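You operate a simulated robot arm through the tools that you are given. There is no shell and no other tool. Be economical: measure what you need, move in short steps, check, and stop when the job is done.

You run a simulated robot arm. Do the job below in one go: nothing can be reset, and whatever is moved stays where it is left.

Task
Lay the wooden cylinder in the cradle's sling and tension it till it shows FIRM.
Fine: throw the low red lever on, stroke the grey lever, fold the strap end down; don't overstrain the sling.
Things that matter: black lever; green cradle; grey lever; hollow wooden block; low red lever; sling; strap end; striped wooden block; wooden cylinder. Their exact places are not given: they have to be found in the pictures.

Only the result counts: the job must be done as asked and must still hold three seconds after the hand-in. Knocking over, shifting, dropping, spilling or breaking anything else fails it. Flat cloth is picked up by pressing the open fingertips on it (5 to 10 N) and closing them slowly along it; thin cloth reads only 2 to 8 mm in the jaws.

Robot
A 6-joint arm with a two-finger parallel gripper on a trunk, on a base that drives. Base frame: it is fixed to the floor where the robot stands at the start and does not move with it; the origin is under the middle of the robot, x ahead of it, y to its left, z up. Readings come in m, rad, newtons and seconds.
With the tool pointing down near the work surface it reaches from about 0.3 to 0.7 m from the robot's upright axis, wherever it stands. Its first joint turns from -2.897 to 2.897 rad. Places, roughly: black lever [0.5, 0.4, 0.4]; grey lever [0.5, 0.3, 0.7]; low red lever [0.5, 0, 0.6]; sling [0.5, 0.2, 0.6]; strap end [0.6, 0.2, 0.7]. Payload 4.1 kg.
Tool frame: the origin (TCP) lies between the finger pads and is the grasp point; the fingertips stand 0.023 m ahead of it; z points along the fingers, y is the line along which they close. The gripper opens to 0.094 m. The fingers are 0.038 m wide and 0.01 m thick; the gripper's body (0.054 by 0.096 m) begins 0.039 m behind the TCP.
Orientation is that of the tool frame in the base frame, as a unit quaternion [w, x, y, z]. With the fingers straight down and closing along the base's y, the tool's x points along the base's -x, its y along +y and its z along -z.

Tools
- The arm moves only by the tool nudge_tool. Its argument "plan" is a list of rows, each an object (a shift or turn left out is 0, a gripper value left out holds the last) with "translation": the shift along the base's x, y, z in m, a list of three; "turn": the turn, a rotation vector about the base's x, y, z in rad, a list of three; "hand": the opening in per cent of the stroke, from 0 (shut) to 100 (fully open). In form: [{"translation": [tx, ty, tz], "turn": [ax, ay, az], "hand": hand}, ...]. A call has 1 to 10 rows; each row is the pose to reach, as a shift and turn from the pose commanded when the call began. Each row takes 0.2 s and may step no farther than 0.05 m and 0.15 rad from the row before; otherwise, or with a gripper value out of range, the whole call is refused. Where a pose cannot be reached the arm comes as near as it can. A force on the tool above 40 N (or 10 N above the force at the start of the call, whichever is more), or a blocked arm, ends the call early, and 0.2 s more pass. Each finger travels about 0.045 m/s and halts on what it meets, pressing with about 37 N; the grip force reading is that of the motor and also rises with nothing between the fingers. The clock runs only during rows and for 0.2 s after the last one: add rows that repeat a pose to give the fingers time. The reply holds the time, the measured pose of the TCP, the force on the tool along the base axes, the opening and the grip force, in the units named above and with some noise, with the torque about the TCP (base axes, N m) and any sound that the robot's microphone picked up.
- Cameras (640 x 400 px; columns grow to the right, rows downward): "scene" is now at [-0.001, 0.1327, 1.3661]; the picture's right is [-0.52, -0.85, 0.00], its down [-0.73, 0.44, -0.52] and it looks along [0.44, -0.27, -0.85] (base axes); focal length 214 px, centre (320, 200). "wrist" rides on the gripper at [0.086, 0.016, -0.075] in the tool frame; the picture's right is [-0.18, 0.98, 0.00], its down [-0.58, -0.11, -0.81] and it looks along [-0.79, -0.15, 0.59] (tool axes); focal length 243 px, centre (320, 200).
- capture(camera): a new picture of that camera. The clock stands still meanwhile.
- slide_trunk(by): slides the trunk up (or, below 0, down) by that many m; the arm and the scene camera ride with it, the base frame stays. It gives what a move gives, with no picture.
- base_move(legs): drives the robot by 1 to 6 legs, each [ahead, turn to the left] in m and rad, along the robot's own axes; the way and the turn of a leg run together, so that a leg with both is an arc; at most 1.5 m and 3.142 rad a leg. The arm and the cameras ride along, it lands a little off, and it stops where it bumps. It gives what a move gives.
- head_to(pan, tilt): turns the head with the scene camera to pan (to the left, within 2.705 rad either way) and tilt (down, from -0.506 to 1.204), counted from straight ahead of the robot. It gives what a move gives.
- probe_pixels(camera, pixels): for up to 12 pixels [column, row] of the newest picture of that camera ("zoom" is the newest enlarged one), the place [x, y, z] in the base frame of the surface seen there, good to about 0.002 m. The clock stands still meanwhile.
- inspect(camera, box): a new picture of the part [left, top, right, bottom] of that camera's present view, enlarged. The clock stands still meanwhile.
- close_job(): hands the job in; it is judged then, once.

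Keep the steps short. Do not move on a guess: measure, check each grasp and each placing, and mend mistakes. In all there are 80 turns and 52 pictures (those below and enlarged ones count). Leave the gripper open and the arm clear of the work at the hand-in unless told otherwise, and finish with a single line.

The tools are called as name(argument=value, ...) on one line, values as JSON. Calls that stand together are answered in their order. nudge_tool: Moves the arm, as the interface text tells. Its arguments: {"type":"object","properties":{"plan":{"type":"array","items":{"type":"object","properties":{"translation":{"type":"array","items":{"type":"number"}},"turn":{"type":"array","items":{"type":"number"}},"hand":{"type":"number"}}}}},"required":["plan"]} The other tools are called the same way: slide_trunk (by) slides the trunk up or down; base_move (legs) drives the base; head_to (pan, tilt) turns the head that bears the scene camera; capture (camera) takes a picture; probe_pixels (camera, pixels) gives the place of the surface under pixels of a picture; inspect (camera, box) takes an enlarged picture of a part of a camera's view; close_job () hands the job in.

At the start:

```text
clock: 0.0
tcp_pos: [0.3793, 0.2004, 1.0418]
tool_rot: [0.0, 0.0, 1.0, 0.0]
force: [0.1, 0.1, 0.0]
wrist_torque: [0.02, -0.01, 0.01]
opening: 0.0941
gripper_force: 0.0
trunk travel left (down, up): [-0.35, 0.24]
robot x, y, heading: [-0.0014, 0.0004, 0.001]
head pan, tilt: [-0.546, 1.025]
```

scene: 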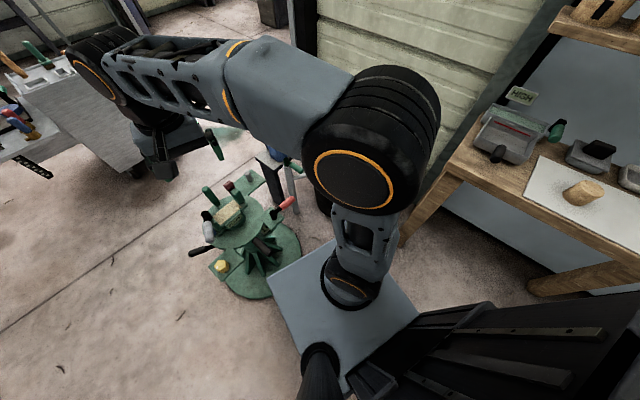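
wrist: 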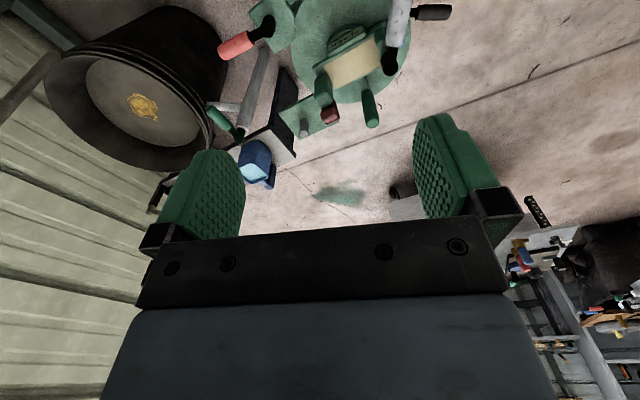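

The cradle is near (240,230) in the scene; a wooden cylinder seems to lie on the bench at (583,192). I look closer at both.

inspect(camera="scene", box=[170, 130, 330, 310])

inspect(camera="scene", box=[440, 50, 640, 260])

probe_pixels(camera="scene", pixels=[[583, 192], [228, 214], [285, 203], [208, 228], [215, 140], [208, 192], [197, 252], [221, 266], [230, 186], [500, 155], [560, 180], [600, 150]])

```text
2.22 times, centred on (250, 220) of scene
```

zoom: 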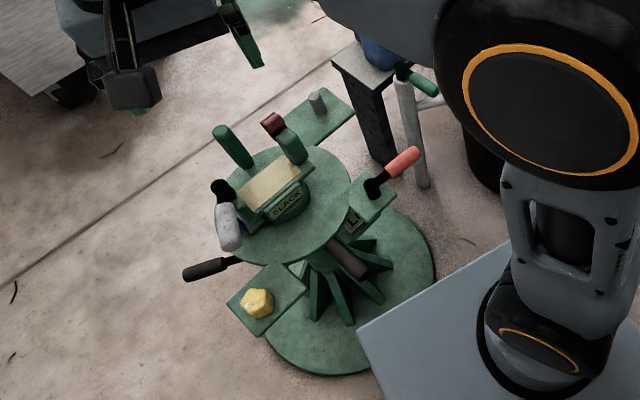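

```text
1.90 times, centred on (540, 155) of scene
```

zoom: 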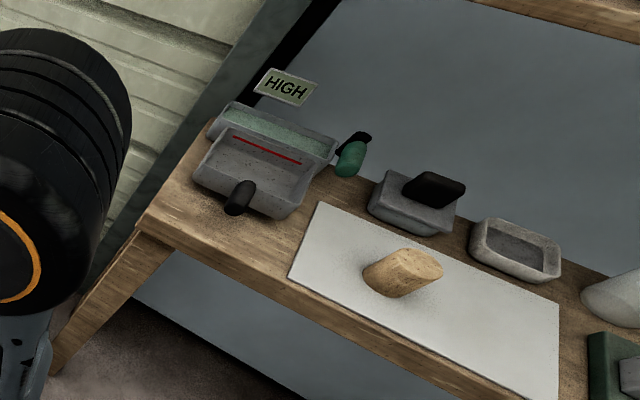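

```text
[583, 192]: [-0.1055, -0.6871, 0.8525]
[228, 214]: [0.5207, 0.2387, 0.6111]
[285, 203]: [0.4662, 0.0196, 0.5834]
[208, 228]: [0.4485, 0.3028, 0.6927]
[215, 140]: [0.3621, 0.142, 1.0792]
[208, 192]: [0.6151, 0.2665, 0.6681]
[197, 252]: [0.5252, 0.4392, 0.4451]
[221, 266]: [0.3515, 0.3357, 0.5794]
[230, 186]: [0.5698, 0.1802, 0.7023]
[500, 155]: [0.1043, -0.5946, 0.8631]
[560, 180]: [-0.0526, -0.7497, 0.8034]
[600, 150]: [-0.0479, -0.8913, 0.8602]
```

The cradle shows SLACK. Now I turn the head to the right to see the bench fully.

head_to(pan=-1.5, tilt=0.7)

capture(camera="scene")

head_to(pan=0.5, tilt=0.8)

capture(camera="scene")

```text
clock: 1.2
tcp_pos: [0.3797, 0.2003, 1.0421]
tool_rot: [0.0, 0.0, 1.0, -0.001]
force: [-0.1, 1.1, 0.0]
wrist_torque: [0.01, -0.02, 0.0]
opening: 0.0936
gripper_force: 0.0
trunk travel left (down, up): [-0.35, 0.24]
robot x, y, heading: [0.0006, 0.0017, -0.003]
head pan, tilt: [-1.499, 0.7]
```

```text
47 pictures are left
```

scene: 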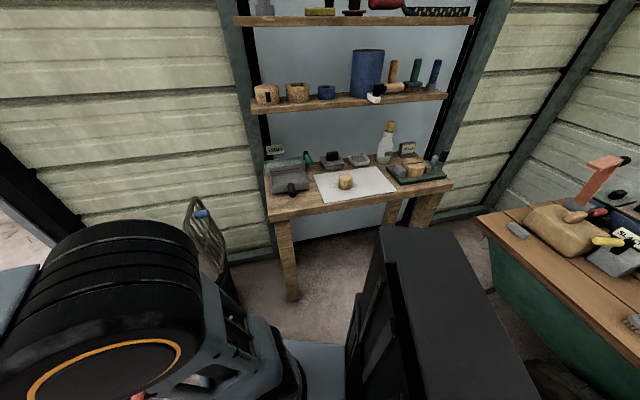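

```text
clock: 3.2
tcp_pos: [0.3806, 0.1999, 1.0422]
tool_rot: [0.001, 0.0, 1.0, 0.001]
force: [0.1, 1.3, 0.0]
wrist_torque: [-0.02, 0.0, -0.01]
opening: 0.094
gripper_force: 0.1
trunk travel left (down, up): [-0.35, 0.24]
robot x, y, heading: [-0.0012, -0.0012, 0.002]
head pan, tilt: [0.499, 0.799]
```

```text
46 pictures are left
```

scene: 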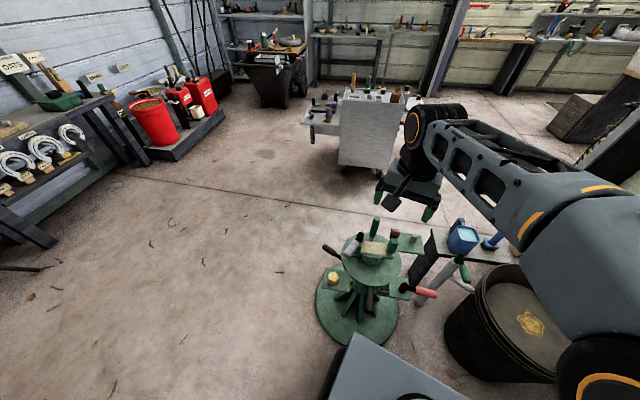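

I turn back to the bench to tell the wooden pieces apart: (345,182) on the white sheet, (412,170), (266,94), (297,92).

head_to(pan=-1.7, tilt=0.6)

inspect(camera="scene", box=[230, 70, 410, 240])

```text
clock: 5.2
tcp_pos: [0.3817, 0.2005, 1.0423]
tool_rot: [0.001, 0.0, 1.0, -0.001]
force: [-0.1, 0.2, -0.3]
wrist_torque: [0.0, 0.0, 0.04]
opening: 0.0939
gripper_force: 0.0
trunk travel left (down, up): [-0.35, 0.24]
robot x, y, heading: [-0.0005, -0.0019, 0.001]
head pan, tilt: [-1.7, 0.6]
```

```text
2.35 times, centred on (320, 155) of scene
```

zoom: 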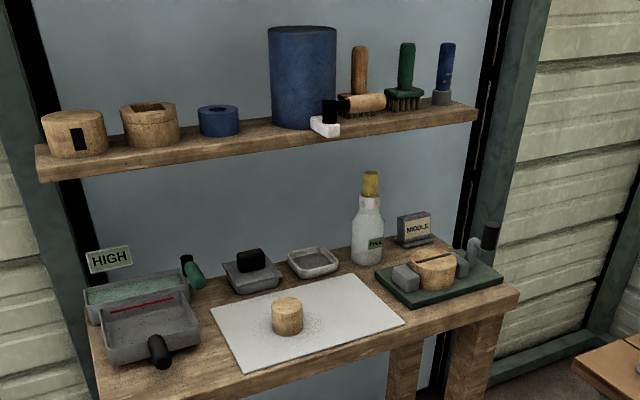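

The plain cylinder stands on the white sheet at zoom (287,315). Measure it and neighbours.

probe_pixels(camera="zoom", pixels=[[287, 303], [273, 306], [302, 305], [287, 298], [287, 311], [287, 325], [250, 330], [340, 320], [75, 120], [155, 140], [250, 270], [370, 220]])

```text
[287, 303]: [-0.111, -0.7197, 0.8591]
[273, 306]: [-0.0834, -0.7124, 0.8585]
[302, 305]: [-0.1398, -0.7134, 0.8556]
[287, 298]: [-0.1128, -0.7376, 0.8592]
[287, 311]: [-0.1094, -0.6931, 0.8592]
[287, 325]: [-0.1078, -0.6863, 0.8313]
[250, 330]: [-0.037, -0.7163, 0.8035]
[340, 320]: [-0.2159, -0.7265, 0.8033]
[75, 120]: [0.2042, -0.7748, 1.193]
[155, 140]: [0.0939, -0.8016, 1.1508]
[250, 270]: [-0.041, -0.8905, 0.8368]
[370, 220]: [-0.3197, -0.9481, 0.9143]
```

The cylinder is about 0.058 m wide, standing upright at about (-0.111,-0.714), z 0.803–0.859. Before driving I look at the robot's footprint and the bench edge.

probe_pixels(camera="zoom", pixels=[[200, 160], [350, 130], [50, 165], [250, 365], [120, 395], [400, 330], [390, 370], [160, 350], [300, 250]])

head_to(pan=-0.2, tilt=1.2)

capture(camera="scene")

```text
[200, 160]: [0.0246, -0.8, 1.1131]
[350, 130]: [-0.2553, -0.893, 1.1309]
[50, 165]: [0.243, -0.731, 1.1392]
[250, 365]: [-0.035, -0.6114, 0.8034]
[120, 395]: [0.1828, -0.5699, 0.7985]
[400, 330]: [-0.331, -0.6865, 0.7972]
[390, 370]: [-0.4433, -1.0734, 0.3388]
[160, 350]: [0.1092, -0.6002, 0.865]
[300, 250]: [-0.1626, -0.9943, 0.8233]
```

```text
clock: 6.8
tcp_pos: [0.3809, 0.2003, 1.0422]
tool_rot: [0.0, -0.001, 1.0, 0.0]
force: [0.3, -0.1, 0.1]
wrist_torque: [0.01, 0.0, 0.0]
opening: 0.0939
gripper_force: 0.1
trunk travel left (down, up): [-0.35, 0.24]
robot x, y, heading: [0.0034, 0.0044, 0.001]
head pan, tilt: [-0.201, 1.201]
```

```text
44 pictures are left
```

scene: 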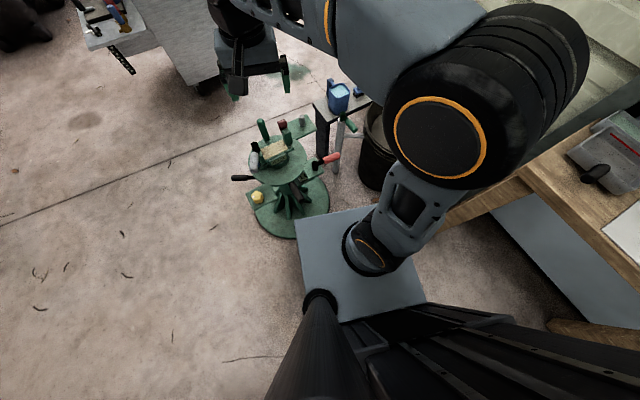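

probe_pixels(camera="scene", pixels=[[298, 222], [368, 208], [424, 300], [312, 282], [290, 230], [300, 180], [450, 240], [415, 320], [325, 190]])

inspect(camera="scene", box=[225, 90, 375, 250])

```text
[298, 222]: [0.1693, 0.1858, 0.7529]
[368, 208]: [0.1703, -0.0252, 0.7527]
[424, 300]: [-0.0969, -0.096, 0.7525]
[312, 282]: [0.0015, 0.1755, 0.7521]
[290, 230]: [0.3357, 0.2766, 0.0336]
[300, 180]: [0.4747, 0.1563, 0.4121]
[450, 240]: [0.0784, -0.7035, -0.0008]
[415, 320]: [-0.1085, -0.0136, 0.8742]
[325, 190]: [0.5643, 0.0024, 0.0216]
```

```text
2.50 times, centred on (300, 170) of scene
```

zoom: 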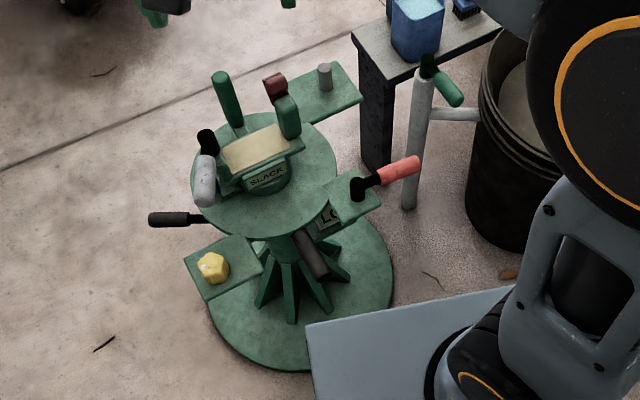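

I view the cradle up close from the wrist camera.

inspect(camera="wrist", box=[210, 0, 460, 140])

probe_pixels(camera="zoom", pixels=[[352, 155], [310, 160], [415, 120], [300, 205], [430, 200], [290, 270], [410, 275], [490, 80], [560, 30], [360, 90], [70, 110], [140, 70]])

```text
2.56 times, centred on (335, 70) of wrist
```

zoom: 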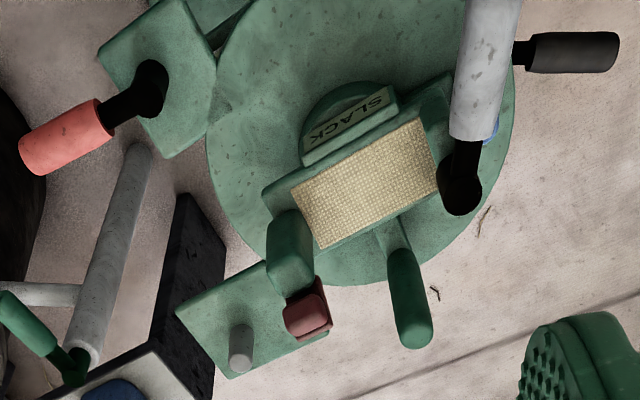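

```text
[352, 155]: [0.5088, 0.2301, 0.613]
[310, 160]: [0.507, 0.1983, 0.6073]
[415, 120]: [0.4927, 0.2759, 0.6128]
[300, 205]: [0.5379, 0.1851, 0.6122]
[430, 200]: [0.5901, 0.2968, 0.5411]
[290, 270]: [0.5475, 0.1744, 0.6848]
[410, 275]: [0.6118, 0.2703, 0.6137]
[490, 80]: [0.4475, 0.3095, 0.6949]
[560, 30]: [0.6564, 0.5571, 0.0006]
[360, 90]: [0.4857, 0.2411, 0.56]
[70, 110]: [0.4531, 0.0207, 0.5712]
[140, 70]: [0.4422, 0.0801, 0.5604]
```

I lower the arm for a closer look at the sling mechanism, staying above z 0.76.

nudge_tool(plan=[{"translation": [-0.01, 0.01, -0.045]}, {"translation": [-0.02, 0.02, -0.085]}, {"translation": [-0.03, 0.03, -0.125]}, {"translation": [-0.04, 0.04, -0.165]}, {"translation": [-0.05, 0.05, -0.205]}, {"translation": [-0.06, 0.06, -0.245]}, {"translation": [-0.06, 0.06, -0.26]}])

capture(camera="wrist")

```text
clock: 8.4
tcp_pos: [0.3218, 0.2598, 0.7817]
tool_rot: [0.0, 0.0, 1.0, 0.0]
force: [0.2, -1.0, 0.3]
wrist_torque: [0.02, 0.01, 0.02]
opening: 0.0939
gripper_force: 0.1
trunk travel left (down, up): [-0.35, 0.24]
robot x, y, heading: [0.0031, 0.0004, 0.0]
head pan, tilt: [-0.201, 1.201]
```

```text
41 pictures are left
```

wrist: 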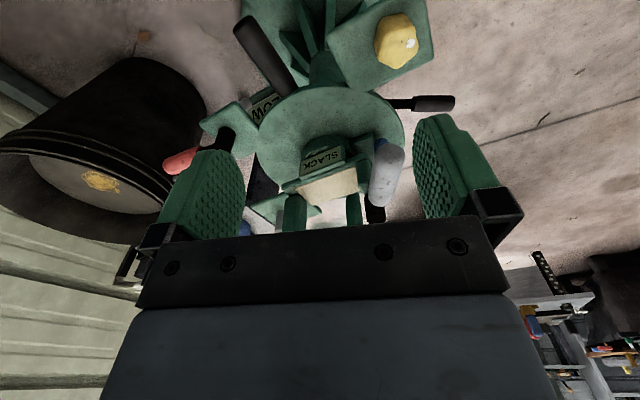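

inspect(camera="wrist", box=[160, 60, 460, 240])

probe_pixels(camera="zoom", pixels=[[295, 265], [425, 240], [420, 275], [330, 290], [360, 265], [345, 210], [270, 320], [470, 220], [460, 320], [50, 215], [130, 170], [410, 310]])

```text
2.13 times, centred on (310, 150) of wrist
```

zoom: 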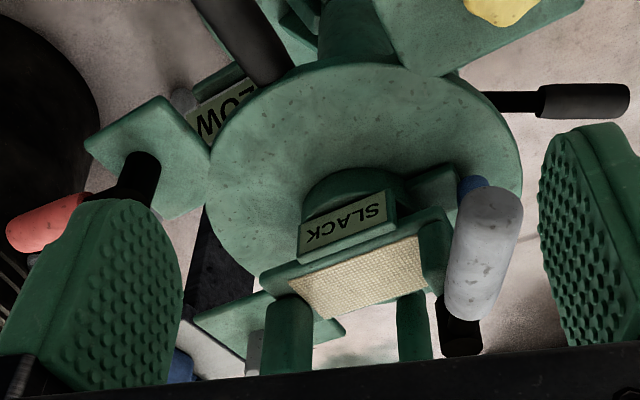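

```text
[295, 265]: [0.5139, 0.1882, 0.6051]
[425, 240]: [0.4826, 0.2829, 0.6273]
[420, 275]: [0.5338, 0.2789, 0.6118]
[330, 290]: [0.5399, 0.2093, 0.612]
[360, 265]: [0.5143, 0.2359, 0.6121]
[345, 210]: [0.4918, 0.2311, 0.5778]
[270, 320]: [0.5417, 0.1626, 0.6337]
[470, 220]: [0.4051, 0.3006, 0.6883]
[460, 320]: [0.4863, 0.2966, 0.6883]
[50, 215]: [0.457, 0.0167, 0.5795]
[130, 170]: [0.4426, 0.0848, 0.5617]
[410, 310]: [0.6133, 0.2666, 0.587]
```

I tilt the gripper so the wrist camera looks nearly straight down on the sling.

nudge_tool(plan=[{"translation": [0.02, 0, 0.02], "turn": [0, 0.1, 0]}, {"translation": [0.045, 0, 0.05], "turn": [0, 0.22, 0]}, {"translation": [0.07, 0, 0.08], "turn": [0, 0.34, 0]}, {"translation": [0.095, 0, 0.09], "turn": [0, 0.46, 0]}, {"translation": [0.12, 0, 0.1], "turn": [0, 0.58, 0]}, {"translation": [0.13, 0, 0.1], "turn": [0, 0.65, 0]}])

inspect(camera="wrist", box=[130, 0, 510, 240])

```text
clock: 9.8
tcp_pos: [0.451, 0.2603, 0.8813]
tool_rot: [-0.32, 0.0, 0.947, 0.0]
force: [-1.0, 1.0, -0.4]
wrist_torque: [0.02, -0.03, 0.02]
opening: 0.0938
gripper_force: 0.0
trunk travel left (down, up): [-0.35, 0.24]
robot x, y, heading: [-0.0001, 0.0025, -0.001]
head pan, tilt: [-0.201, 1.201]
```

```text
1.67 times, centred on (320, 120) of wrist
```

zoom: 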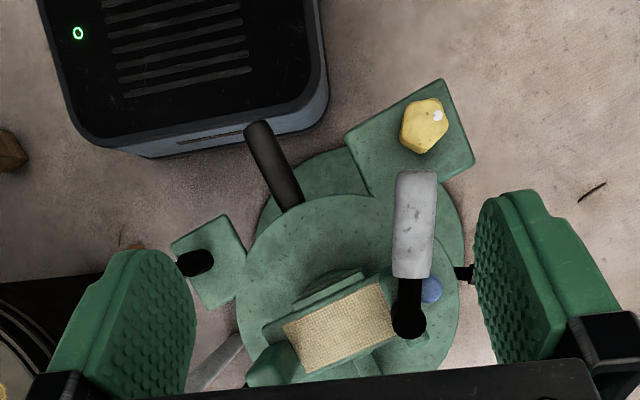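

probe_pixels(camera="zoom", pixels=[[285, 328], [378, 285], [396, 342], [306, 370], [341, 328], [265, 365], [410, 320], [415, 185], [415, 260], [260, 140], [325, 130], [428, 290]])

probe_pixels(camera="zoom", pixels=[[290, 195], [320, 100], [145, 155], [60, 20], [340, 200], [195, 262], [215, 245], [265, 330], [265, 345], [330, 280], [400, 372]])

```text
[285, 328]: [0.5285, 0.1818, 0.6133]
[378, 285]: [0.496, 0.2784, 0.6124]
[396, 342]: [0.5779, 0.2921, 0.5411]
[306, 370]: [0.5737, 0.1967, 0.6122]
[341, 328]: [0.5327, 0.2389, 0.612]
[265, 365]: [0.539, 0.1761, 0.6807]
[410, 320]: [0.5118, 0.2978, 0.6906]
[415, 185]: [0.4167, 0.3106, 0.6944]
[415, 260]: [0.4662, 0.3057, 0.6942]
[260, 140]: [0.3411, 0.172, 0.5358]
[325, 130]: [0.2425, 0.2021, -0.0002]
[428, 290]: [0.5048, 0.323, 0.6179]
```

```text
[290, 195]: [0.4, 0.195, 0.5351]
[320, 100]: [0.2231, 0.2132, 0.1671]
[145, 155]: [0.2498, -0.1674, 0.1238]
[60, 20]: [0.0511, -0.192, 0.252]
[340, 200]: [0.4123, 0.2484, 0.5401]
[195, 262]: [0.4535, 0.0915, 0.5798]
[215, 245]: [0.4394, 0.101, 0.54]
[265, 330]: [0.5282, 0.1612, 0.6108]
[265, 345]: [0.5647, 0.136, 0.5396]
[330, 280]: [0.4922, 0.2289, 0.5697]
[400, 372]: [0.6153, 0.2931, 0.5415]
```

Sling: flat, about 0.10 × 0.048 m, centre ≈ (0.535,0.237,0.612), long side turned 0.325 rad from y. I return the arm upright and high, then turn the base and drive to the bench.

nudge_tool(plan=[{"translation": [-0.012, -0.01, 0.03], "turn": [0, -0.11, 0]}, {"translation": [-0.024, -0.02, 0.06], "turn": [0, -0.22, 0]}, {"translation": [-0.036, -0.03, 0.09], "turn": [0, -0.33, 0]}, {"translation": [-0.048, -0.04, 0.12], "turn": [0, -0.44, 0]}, {"translation": [-0.06, -0.05, 0.15], "turn": [0, -0.55, 0]}, {"translation": [-0.07, -0.06, 0.17], "turn": [0, -0.65, 0]}])

base_move(legs=[[0, -1.72], [0.2, 0]])

head_to(pan=-0.1, tilt=0.9)

capture(camera="scene")

```text
clock: 11.2
tcp_pos: [0.3811, 0.2008, 1.0522]
tool_rot: [0.001, 0.0, 1.0, 0.001]
force: [0.0, -0.3, -0.5]
wrist_torque: [0.03, 0.0, 0.0]
opening: 0.094
gripper_force: 0.1
trunk travel left (down, up): [-0.35, 0.24]
robot x, y, heading: [-0.0025, 0.0011, 0.0]
head pan, tilt: [-0.201, 1.201]
```

```text
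clock: 16.9
tcp_pos: [0.1279, -0.5948, 1.0516]
tool_rot: [0.0, 0.75, 0.662, 0.0]
force: [0.5, -0.3, 0.1]
wrist_torque: [0.01, 0.01, 0.0]
opening: 0.0939
gripper_force: 0.0
trunk travel left (down, up): [-0.35, 0.24]
robot x, y, heading: [-0.0237, -0.1949, -1.701]
head pan, tilt: [-0.201, 1.201]
```

```text
clock: 17.7
tcp_pos: [0.1265, -0.5961, 1.052]
tool_rot: [0.0, 0.75, 0.661, -0.001]
force: [0.6, 0.0, 0.4]
wrist_torque: [0.01, 0.01, -0.02]
opening: 0.0936
gripper_force: 0.1
trunk travel left (down, up): [-0.35, 0.24]
robot x, y, heading: [-0.0253, -0.1914, -1.704]
head pan, tilt: [-0.099, 0.901]
```

```text
38 pictures are left
```

scene: 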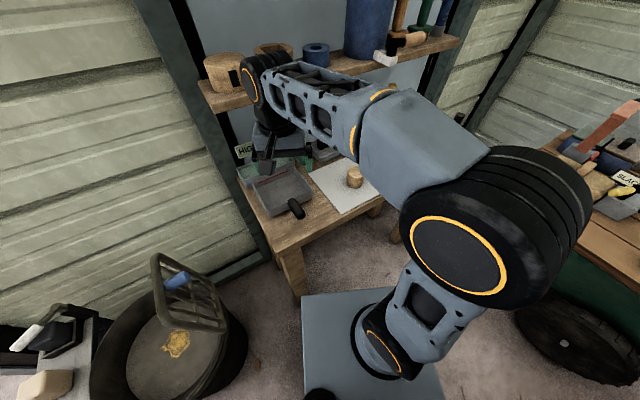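

The cylinder is visible at (355,176). I measure it and look at clearances.

probe_pixels(camera="scene", pixels=[[355, 170], [348, 170], [362, 171], [355, 181], [255, 95], [270, 150], [235, 68], [330, 65], [320, 90]])

inspect(camera="scene", box=[190, 40, 400, 240])

```text
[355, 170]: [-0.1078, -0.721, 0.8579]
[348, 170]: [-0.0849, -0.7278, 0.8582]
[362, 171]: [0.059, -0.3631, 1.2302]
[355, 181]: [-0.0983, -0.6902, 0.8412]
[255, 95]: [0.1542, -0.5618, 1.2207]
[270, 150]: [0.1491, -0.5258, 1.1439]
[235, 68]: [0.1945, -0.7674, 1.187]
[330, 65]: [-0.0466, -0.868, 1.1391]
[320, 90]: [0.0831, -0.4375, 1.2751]
```

```text
2.00 times, centred on (295, 140) of scene
```

zoom: 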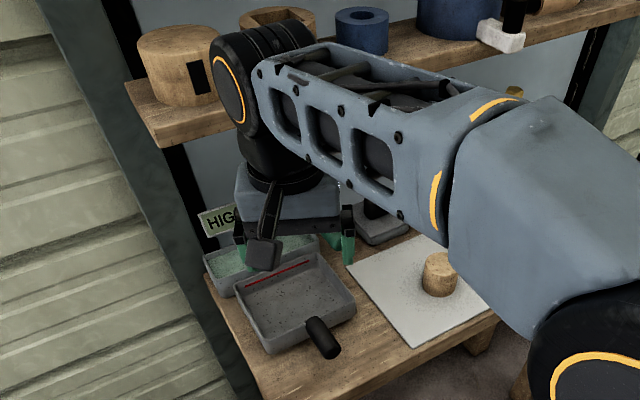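

Cylinder centre ≈ (-0.111,-0.715). I move over it at safe height.

nudge_tool(plan=[{"translation": [-0.04, -0.02, -0.015]}, {"translation": [-0.08, -0.04, -0.03]}, {"translation": [-0.12, -0.06, -0.045]}, {"translation": [-0.16, -0.08, -0.06]}, {"translation": [-0.2, -0.1, -0.075]}, {"translation": [-0.2375, -0.119, -0.09]}, {"translation": [-0.2375, -0.119, -0.1]}])

capture(camera="wrist")

capture(camera="scene")

```text
clock: 19.3
tcp_pos: [-0.1103, -0.7139, 0.9498]
tool_rot: [0.0, 0.75, 0.661, 0.0]
force: [0.3, -0.1, 1.1]
wrist_torque: [0.0, -0.03, -0.01]
opening: 0.094
gripper_force: 0.0
trunk travel left (down, up): [-0.35, 0.24]
robot x, y, heading: [-0.0222, -0.1882, -1.698]
head pan, tilt: [-0.099, 0.901]
```

```text
36 pictures are left
```

wrist: 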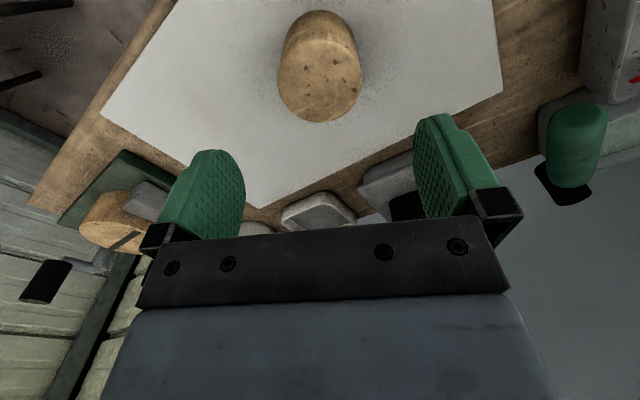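

```text
35 pictures are left
```

scene: 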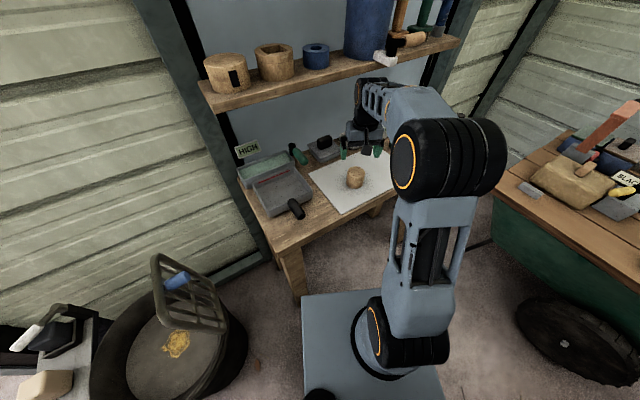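

probe_pixels(camera="wrist", pixels=[[320, 100], [282, 85], [360, 85], [300, 110], [345, 110], [320, 118], [320, 82]])

```text
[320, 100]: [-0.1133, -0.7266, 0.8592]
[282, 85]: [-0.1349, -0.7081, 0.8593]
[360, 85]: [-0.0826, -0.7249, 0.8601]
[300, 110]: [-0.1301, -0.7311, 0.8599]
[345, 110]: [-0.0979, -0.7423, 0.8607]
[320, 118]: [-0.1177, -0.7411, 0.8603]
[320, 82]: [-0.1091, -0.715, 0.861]
```

Centre is confirmed; TCP is over it. I descend to z 0.842 and close.

nudge_tool(plan=[{"translation": [0, -0.002, -0.04]}, {"translation": [0, -0.002, -0.08]}, {"translation": [0, -0.002, -0.1]}, {"translation": [0, -0.002, -0.108]}, {"translation": [0, -0.002, -0.108], "hand": 55}, {"translation": [0, -0.002, -0.108], "hand": 50}, {"translation": [0, -0.002, -0.108], "hand": 50}])

nudge_tool(plan=[{"translation": [0, 0, 0], "hand": 45}, {"translation": [0, 0, 0], "hand": 45}, {"translation": [0, 0, 0], "hand": 45}])

```text
clock: 20.9
tcp_pos: [-0.1098, -0.7141, 0.8411]
tool_rot: [0.0, 0.75, 0.661, 0.0]
force: [1.0, 0.4, -0.1]
wrist_torque: [-0.01, 0.0, 0.02]
opening: 0.0588
gripper_force: 37.2
trunk travel left (down, up): [-0.35, 0.24]
robot x, y, heading: [-0.0244, -0.1911, -1.699]
head pan, tilt: [-0.099, 0.901]
```

```text
clock: 21.7
tcp_pos: [-0.1102, -0.7146, 0.8422]
tool_rot: [0.0, 0.75, 0.661, 0.001]
force: [-0.9, 0.3, 0.0]
wrist_torque: [0.02, -0.02, -0.01]
opening: 0.059
gripper_force: 36.4
trunk travel left (down, up): [-0.35, 0.24]
robot x, y, heading: [-0.0206, -0.1906, -1.704]
head pan, tilt: [-0.099, 0.901]
```

Gripped at 0.059 m. I lift, pull back from the shelf and check.

nudge_tool(plan=[{"translation": [0, 0, 0.04]}, {"translation": [0, 0, 0.08]}, {"translation": [0, 0.02, 0.11]}, {"translation": [0.003, 0.05, 0.14]}, {"translation": [0.006, 0.08, 0.17]}, {"translation": [0.01, 0.11, 0.2]}, {"translation": [0.01, 0.12, 0.21]}])

base_move(legs=[[-0.2, 0], [0, 1.703]])

```text
clock: 23.3
tcp_pos: [-0.1032, -0.5971, 1.0545]
tool_rot: [0.0, 0.75, 0.661, 0.001]
force: [-0.1, 0.1, -1.3]
wrist_torque: [0.0, 0.0, -0.01]
opening: 0.0591
gripper_force: 37.4
trunk travel left (down, up): [-0.35, 0.24]
robot x, y, heading: [-0.0244, -0.1893, -1.705]
head pan, tilt: [-0.099, 0.901]
```

```text
clock: 27.9
tcp_pos: [0.3692, -0.193, 1.054]
tool_rot: [-0.001, 0.211, 0.978, 0.0]
force: [-0.1, 0.4, 0.6]
wrist_torque: [0.02, 0.01, -0.01]
opening: 0.0591
gripper_force: 37.1
trunk travel left (down, up): [-0.35, 0.24]
robot x, y, heading: [0.0053, -0.003, -0.47]
head pan, tilt: [-0.099, 0.901]
stopped in leg 2: the robot was blocked; the commanded pose is now the measured one
```

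The base was blocked at heading -0.47. I look at what it touches.

head_to(pan=0.5, tilt=1.1)

capture(camera="scene")

capture(camera="wrist")

```text
clock: 28.9
tcp_pos: [0.37, -0.1929, 1.0544]
tool_rot: [-0.001, 0.21, 0.978, 0.0]
force: [-0.3, 0.3, -0.7]
wrist_torque: [-0.02, 0.01, 0.01]
opening: 0.0589
gripper_force: 36.7
trunk travel left (down, up): [-0.35, 0.24]
robot x, y, heading: [0.0029, -0.0083, -0.481]
head pan, tilt: [0.499, 1.1]
```

```text
34 pictures are left
```

scene: 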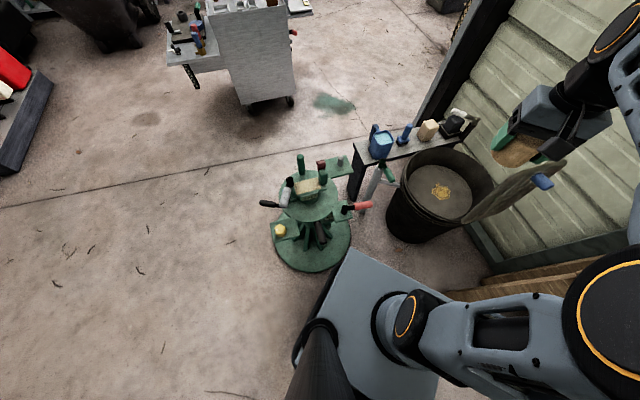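

```text
33 pictures are left
```

wrist: 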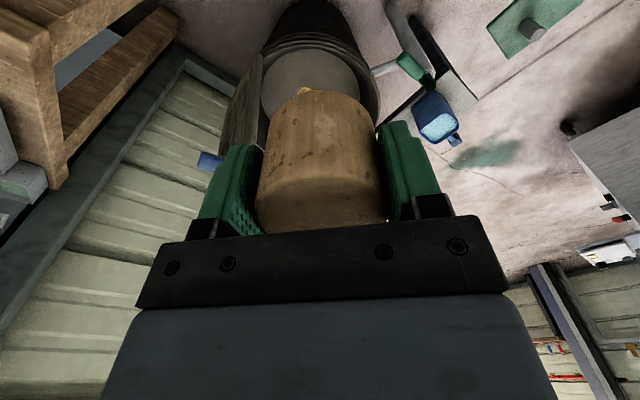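

probe_pixels(camera="scene", pixels=[[542, 181], [560, 165], [520, 190], [480, 212], [520, 150], [330, 270], [395, 230], [405, 238], [345, 255], [500, 130], [550, 150], [350, 235]])

inspect(camera="scene", box=[250, 120, 610, 320])

```text
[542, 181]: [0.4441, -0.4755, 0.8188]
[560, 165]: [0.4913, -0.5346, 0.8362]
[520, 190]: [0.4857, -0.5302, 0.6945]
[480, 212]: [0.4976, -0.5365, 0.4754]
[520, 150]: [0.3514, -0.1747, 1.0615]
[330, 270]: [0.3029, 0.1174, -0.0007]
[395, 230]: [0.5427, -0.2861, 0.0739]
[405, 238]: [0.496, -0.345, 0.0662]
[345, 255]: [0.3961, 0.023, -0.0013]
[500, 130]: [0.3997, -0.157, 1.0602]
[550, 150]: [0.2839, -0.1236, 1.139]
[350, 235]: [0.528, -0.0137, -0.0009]
```

```text
1.78 times, centred on (430, 220) of scene
```

zoom: 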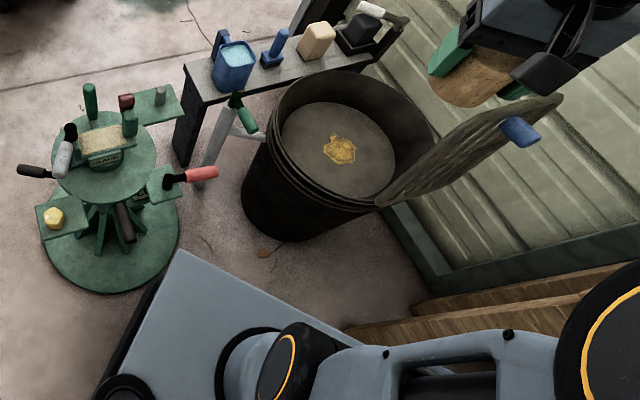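

Nothing near arm or front. I look behind both sides of the robot.

head_to(pan=2.3, tilt=0.9)

capture(camera="scene")

head_to(pan=-2.3, tilt=0.9)

capture(camera="scene")

```text
clock: 30.7
tcp_pos: [0.3685, -0.1941, 1.0542]
tool_rot: [0.001, 0.211, 0.978, 0.0]
force: [0.3, -0.2, -1.6]
wrist_torque: [-0.01, -0.02, -0.03]
opening: 0.0588
gripper_force: 36.9
trunk travel left (down, up): [-0.35, 0.24]
robot x, y, heading: [0.0047, -0.002, -0.479]
head pan, tilt: [2.3, 0.901]
```

```text
31 pictures are left
```

scene: 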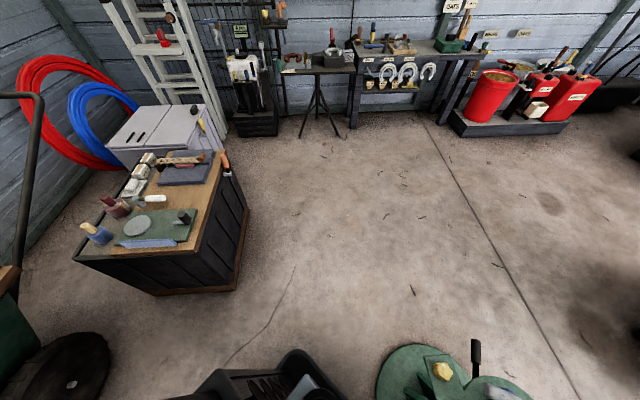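

```text
clock: 34.4
tcp_pos: [0.3699, -0.1921, 1.0538]
tool_rot: [0.001, 0.211, 0.977, 0.0]
force: [0.4, 0.1, -0.6]
wrist_torque: [-0.01, -0.02, 0.04]
opening: 0.059
gripper_force: 37.1
trunk travel left (down, up): [-0.35, 0.24]
robot x, y, heading: [0.0045, -0.002, -0.471]
head pan, tilt: [-2.3, 0.901]
```

```text
30 pictures are left
```

scene: 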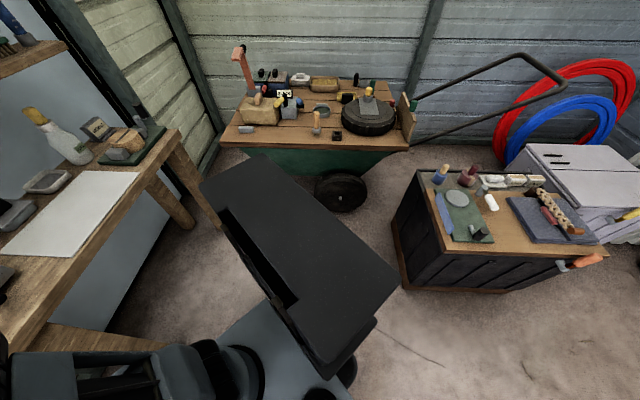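

The back is clear; the base's front-left corner must graze the cradle foot. I back off 0.1 m, then turn.

base_move(legs=[[-0.1, 0], [0, 0.475]])

head_to(pan=0.35, tilt=0.95)

capture(camera="scene")

```text
clock: 36.9
tcp_pos: [0.3255, 0.0389, 1.054]
tool_rot: [0.0, -0.022, 1.0, 0.0]
force: [0.0, -0.2, -0.4]
wrist_torque: [0.03, -0.02, 0.02]
opening: 0.0591
gripper_force: 36.8
trunk travel left (down, up): [-0.35, 0.24]
robot x, y, heading: [-0.0893, 0.0444, -0.005]
head pan, tilt: [-2.3, 0.901]
```

```text
clock: 39.3
tcp_pos: [0.3262, 0.0387, 1.0545]
tool_rot: [0.0, -0.021, 1.0, 0.0]
force: [-0.1, -0.4, -0.8]
wrist_torque: [-0.04, 0.0, 0.03]
opening: 0.0591
gripper_force: 36.9
trunk travel left (down, up): [-0.35, 0.24]
robot x, y, heading: [-0.0881, 0.0418, -0.009]
head pan, tilt: [0.351, 0.949]
```

```text
29 pictures are left
```

scene: 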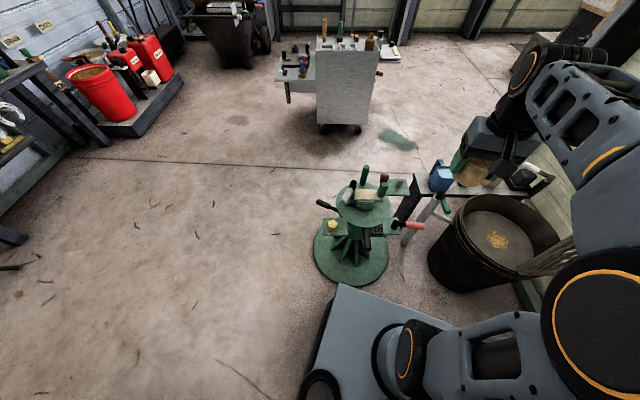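

Turned. I drive 0.05 m ahead and re-measure the cradle.

base_move(legs=[[0.05, 0]])

inspect(camera="scene", box=[300, 140, 450, 270])

```text
clock: 40.2
tcp_pos: [0.3752, 0.0388, 1.0554]
tool_rot: [0.0, -0.021, 1.0, 0.0]
force: [-0.1, -0.4, -1.1]
wrist_torque: [0.01, 0.01, 0.0]
opening: 0.0591
gripper_force: 37.2
trunk travel left (down, up): [-0.35, 0.24]
robot x, y, heading: [-0.0363, 0.0433, -0.007]
head pan, tilt: [0.351, 0.949]
```

```text
3.08 times, centred on (375, 205) of scene
```

zoom: 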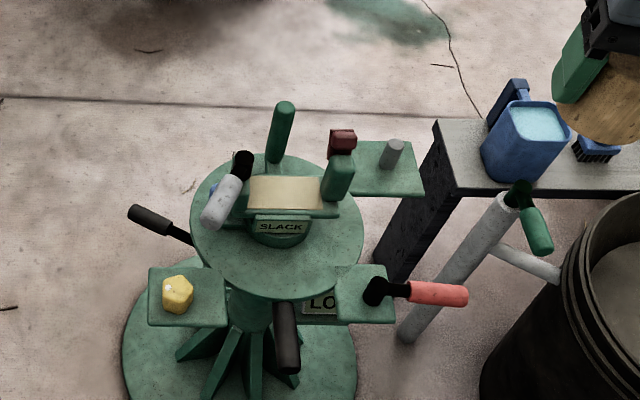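

probe_pixels(camera="zoom", pixels=[[250, 207], [251, 179], [322, 180], [322, 208], [285, 193], [340, 170], [342, 138], [283, 110], [243, 158], [222, 200], [465, 295], [375, 290]])

probe_pixels(camera="zoom", pixels=[[281, 150], [341, 152], [335, 198], [327, 190], [240, 180], [400, 290], [430, 293], [352, 310], [390, 300], [286, 365], [286, 310], [320, 300]])

```text
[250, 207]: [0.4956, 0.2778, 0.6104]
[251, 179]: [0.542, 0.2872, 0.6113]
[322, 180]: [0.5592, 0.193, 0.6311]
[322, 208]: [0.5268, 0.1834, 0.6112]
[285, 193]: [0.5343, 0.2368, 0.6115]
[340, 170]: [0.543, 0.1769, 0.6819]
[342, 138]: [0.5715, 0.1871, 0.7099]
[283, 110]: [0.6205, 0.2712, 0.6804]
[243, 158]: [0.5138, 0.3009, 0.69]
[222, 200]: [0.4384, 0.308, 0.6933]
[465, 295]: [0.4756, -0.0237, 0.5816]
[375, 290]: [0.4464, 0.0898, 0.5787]
```

```text
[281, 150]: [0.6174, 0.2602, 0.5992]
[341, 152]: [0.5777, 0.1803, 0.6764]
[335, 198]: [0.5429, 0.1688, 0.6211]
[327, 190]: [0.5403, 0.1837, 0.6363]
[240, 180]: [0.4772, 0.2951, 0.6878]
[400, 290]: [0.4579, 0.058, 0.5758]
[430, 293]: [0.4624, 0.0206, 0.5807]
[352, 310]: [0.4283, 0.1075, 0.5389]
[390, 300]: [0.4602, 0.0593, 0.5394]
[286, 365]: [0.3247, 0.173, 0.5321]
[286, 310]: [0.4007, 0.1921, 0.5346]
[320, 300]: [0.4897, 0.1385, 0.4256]
```

The cradle is unmoved; sling centre ≈ (0.5345,0.2363,0.6115). I will close the jaws across the sling's width, with the camera on the strap-post side, so I turn +1.85 rad while moving above the sling at z ≈ 0.85.

nudge_tool(plan=[{"translation": [0.015, 0.02, -0.015], "turn": [0, 0, 0.14]}, {"translation": [0.03, 0.04, -0.03], "turn": [0, 0, 0.28]}, {"translation": [0.045, 0.06, -0.045], "turn": [0, 0, 0.42]}, {"translation": [0.06, 0.08, -0.06], "turn": [0, 0, 0.56]}, {"translation": [0.075, 0.1, -0.075], "turn": [0, 0, 0.7]}, {"translation": [0.09, 0.12, -0.09], "turn": [0, 0, 0.84]}, {"translation": [0.105, 0.14, -0.105], "turn": [0, 0, 0.98]}, {"translation": [0.12, 0.16, -0.12], "turn": [0, 0, 1.12]}, {"translation": [0.14, 0.18, -0.13], "turn": [0, 0, 1.26]}, {"translation": [0.159, 0.1975, -0.14], "turn": [0, 0, 1.4]}])

nudge_tool(plan=[{"translation": [0, 0, -0.02], "turn": [0, 0, 0.15]}, {"translation": [0, 0, -0.04], "turn": [0, 0, 0.3]}, {"translation": [0, 0, -0.06], "turn": [0, 0, 0.45]}, {"translation": [0, 0, -0.07], "turn": [0, 0, 0.45]}])

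capture(camera="scene")

```text
clock: 42.4
tcp_pos: [0.5363, 0.2356, 0.9135]
tool_rot: [0.0, -0.661, 0.75, -0.001]
force: [-0.1, 1.0, 0.0]
wrist_torque: [0.01, 0.0, 0.0]
opening: 0.0591
gripper_force: 37.3
trunk travel left (down, up): [-0.35, 0.24]
robot x, y, heading: [-0.0386, 0.0439, -0.004]
head pan, tilt: [0.351, 0.949]
```

```text
clock: 43.4
tcp_pos: [0.5343, 0.2362, 0.845]
tool_rot: [0.0, 0.812, -0.584, 0.0]
force: [0.9, -0.7, -0.8]
wrist_torque: [0.0, -0.01, 0.01]
opening: 0.0591
gripper_force: 36.2
trunk travel left (down, up): [-0.35, 0.24]
robot x, y, heading: [-0.0366, 0.0423, -0.007]
head pan, tilt: [0.351, 0.949]
```

```text
27 pictures are left
```

scene: 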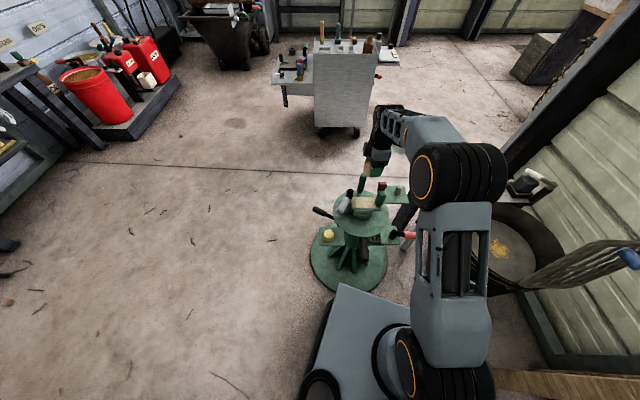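

inspect(camera="scene", box=[320, 95, 440, 225])

capture(camera="wrist")

```text
3.08 times, centred on (380, 160) of scene
```

zoom: 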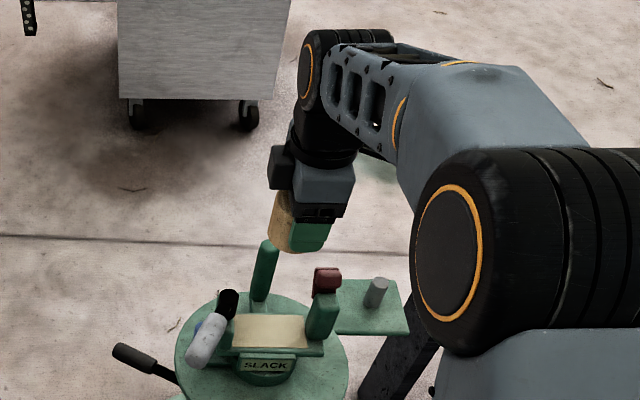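

```text
25 pictures are left
```

wrist: 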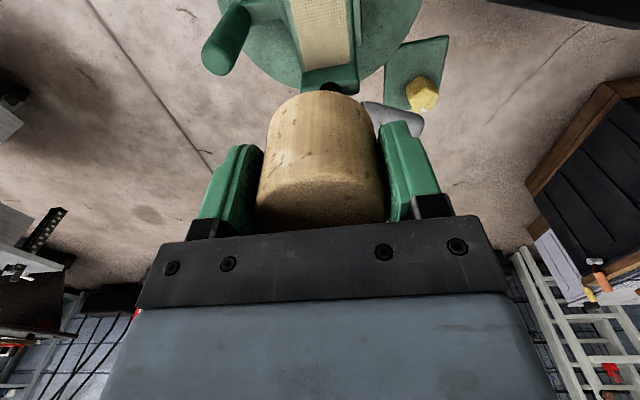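

probe_pixels(camera="zoom", pixels=[[280, 170], [280, 187], [325, 190], [340, 205], [300, 235], [280, 215], [325, 215], [290, 248], [275, 240]])

```text
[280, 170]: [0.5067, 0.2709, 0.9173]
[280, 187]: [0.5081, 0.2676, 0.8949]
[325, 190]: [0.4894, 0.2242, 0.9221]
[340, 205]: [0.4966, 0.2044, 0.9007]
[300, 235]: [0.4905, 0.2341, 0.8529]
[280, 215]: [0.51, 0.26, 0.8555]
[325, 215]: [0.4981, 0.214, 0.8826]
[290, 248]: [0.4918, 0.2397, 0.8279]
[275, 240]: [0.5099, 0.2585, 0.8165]
```

A gripper box and the camera would pass near the hub and the strap; I turn back 0.26 rad for more room and descend to z ≈ 0.70, then check.

nudge_tool(plan=[{"translation": [0, 0, -0.03], "turn": [0, 0, -0.13]}, {"translation": [0, 0, -0.06], "turn": [0, 0, -0.26]}, {"translation": [0, 0, -0.1], "turn": [0, 0, -0.26]}, {"translation": [0, 0, -0.13], "turn": [0, 0, -0.26]}, {"translation": [0, 0, -0.143], "turn": [0, 0, -0.26]}])

inspect(camera="scene", box=[320, 120, 440, 240])

capture(camera="wrist")

```text
clock: 44.6
tcp_pos: [0.5337, 0.2341, 0.6995]
tool_rot: [0.0, 0.729, -0.685, 0.0]
force: [-0.4, -0.2, -0.5]
wrist_torque: [-0.01, -0.03, -0.02]
opening: 0.0588
gripper_force: 37.1
trunk travel left (down, up): [-0.35, 0.24]
robot x, y, heading: [-0.0391, 0.0439, -0.006]
head pan, tilt: [0.351, 0.949]
```

```text
3.33 times, centred on (380, 180) of scene
```

zoom: 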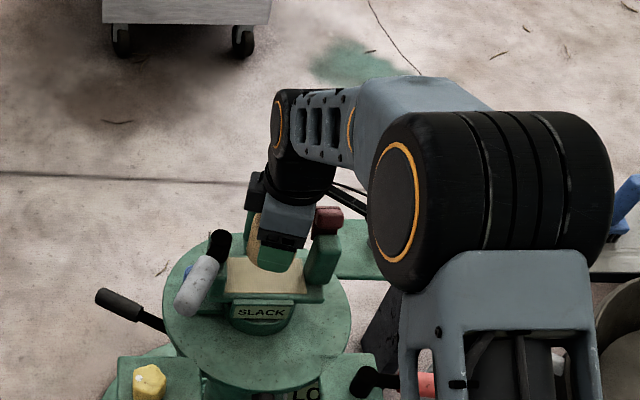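

```text
23 pictures are left
```

wrist: 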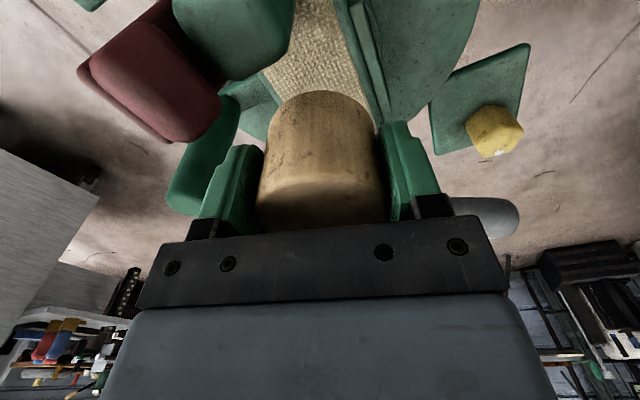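

Clear so far. I descend slowly to just above the sling (cylinder bottom now ≈0.66).

nudge_tool(plan=[{"translation": [0.001, 0.002, -0.015]}, {"translation": [0.001, 0.002, -0.03]}, {"translation": [0.001, 0.002, -0.04]}, {"translation": [0.001, 0.002, -0.044]}])

inspect(camera="scene", box=[320, 130, 420, 230])

```text
clock: 45.6
tcp_pos: [0.5358, 0.2363, 0.6567]
tool_rot: [0.0, 0.729, -0.685, -0.001]
force: [-0.4, -1.0, -1.1]
wrist_torque: [0.0, 0.01, 0.01]
opening: 0.059
gripper_force: 37.1
trunk travel left (down, up): [-0.35, 0.24]
robot x, y, heading: [-0.0385, 0.0425, -0.009]
head pan, tilt: [0.351, 0.949]
```

```text
4.00 times, centred on (370, 180) of scene
```

zoom: 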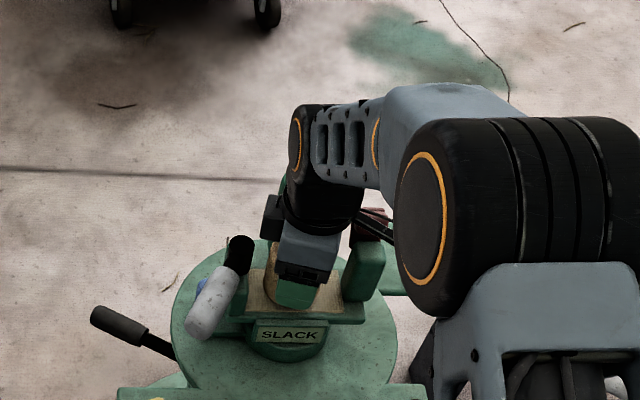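

Still clear. I lower in 1–2 mm steps until contact is felt.

nudge_tool(plan=[{"translation": [0, 0, -0.002]}, {"translation": [0, 0, -0.004]}, {"translation": [0, 0, -0.0045]}])

```text
clock: 46.4
tcp_pos: [0.5342, 0.2363, 0.653]
tool_rot: [0.0, 0.728, -0.685, -0.001]
force: [0.4, 0.6, -0.9]
wrist_torque: [0.0, -0.03, -0.04]
opening: 0.0589
gripper_force: 36.4
trunk travel left (down, up): [-0.35, 0.24]
robot x, y, heading: [-0.0366, 0.0397, -0.006]
head pan, tilt: [0.351, 0.949]
```

nudge_tool(plan=[{"translation": [0, 0, -0.0015]}, {"translation": [0, 0, -0.003]}])

```text
clock: 47.0
tcp_pos: [0.5355, 0.2378, 0.6499]
tool_rot: [0.0, 0.729, -0.685, 0.0]
force: [-0.1, -0.4, -0.7]
wrist_torque: [0.01, 0.01, 0.03]
opening: 0.0589
gripper_force: 36.8
trunk travel left (down, up): [-0.35, 0.24]
robot x, y, heading: [-0.0382, 0.0434, -0.003]
head pan, tilt: [0.351, 0.949]
```

nudge_tool(plan=[{"translation": [0, 0, -0.0015]}, {"translation": [0, 0, -0.003]}])

capture(camera="wrist")

```text
clock: 47.6
tcp_pos: [0.5354, 0.2376, 0.6466]
tool_rot: [0.0, 0.728, -0.685, 0.0]
force: [1.0, 0.9, -1.6]
wrist_torque: [0.0, 0.01, 0.0]
opening: 0.0589
gripper_force: 37.0
trunk travel left (down, up): [-0.35, 0.24]
robot x, y, heading: [-0.0353, 0.045, -0.009]
head pan, tilt: [0.351, 0.949]
```

```text
21 pictures are left
```

wrist: 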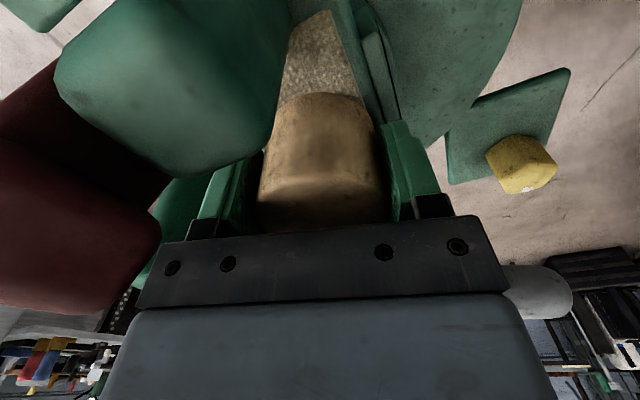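

nudge_tool(plan=[{"translation": [0, 0, -0.0015]}, {"translation": [0, 0, -0.003]}, {"translation": [0, 0, -0.003]}])

```text
clock: 48.4
tcp_pos: [0.5351, 0.2378, 0.646]
tool_rot: [-0.002, 0.728, -0.685, 0.002]
force: [-4.2, -1.2, 22.3]
wrist_torque: [-0.05, 0.62, 0.05]
opening: 0.0592
gripper_force: 37.0
trunk travel left (down, up): [-0.35, 0.24]
robot x, y, heading: [-0.0357, 0.0441, -0.009]
head pan, tilt: [0.351, 0.949]
```

Contact at TCP z 0.646 (22 N). I relieve 2 mm and open gently.

nudge_tool(plan=[{"translation": [0, 0, 0.003]}, {"translation": [0, 0, 0.003], "hand": 68}, {"translation": [0, 0, 0.003], "hand": 75}, {"translation": [0, 0, 0.003], "hand": 80}])

capture(camera="wrist")

```text
clock: 49.4
tcp_pos: [0.5359, 0.236, 0.647]
tool_rot: [-0.001, 0.728, -0.685, 0.0]
force: [-0.1, 0.1, 0.2]
wrist_torque: [-0.01, 0.0, -0.01]
opening: 0.075
gripper_force: 0.1
trunk travel left (down, up): [-0.35, 0.24]
robot x, y, heading: [-0.0377, 0.0441, -0.01]
head pan, tilt: [0.351, 0.949]
```

```text
20 pictures are left
```

wrist: 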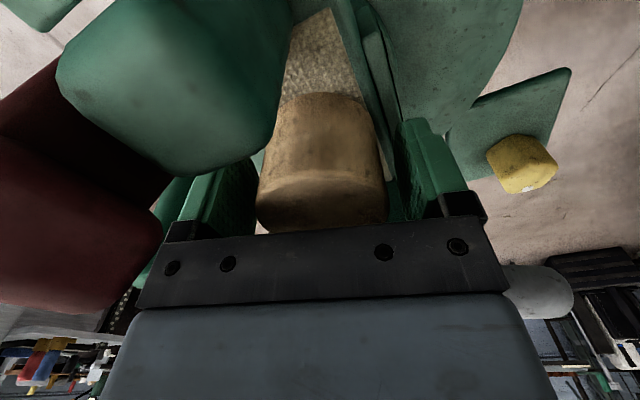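

The cylinder stands free. I lift straight up and back off to view.

nudge_tool(plan=[{"translation": [0, 0, 0.02]}, {"translation": [0, 0, 0.06]}, {"translation": [0, 0, 0.1]}, {"translation": [-0.01, -0.03, 0.14]}, {"translation": [-0.03, -0.06, 0.17]}, {"translation": [-0.06, -0.09, 0.2]}, {"translation": [-0.09, -0.12, 0.22]}])

inspect(camera="scene", box=[310, 140, 440, 250])

```text
refused: row 4 steps farther than a row can; nothing moved
```

```text
3.64 times, centred on (375, 195) of scene
```

zoom: 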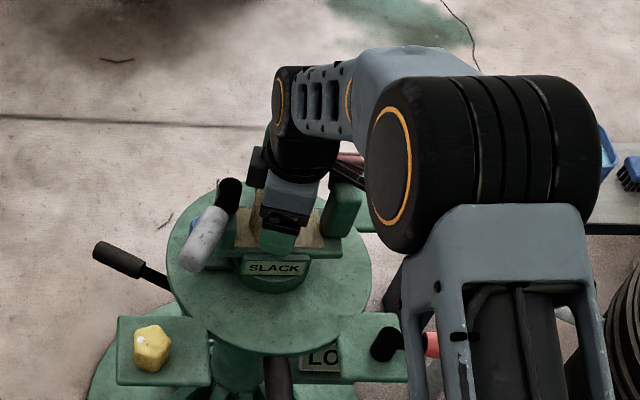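

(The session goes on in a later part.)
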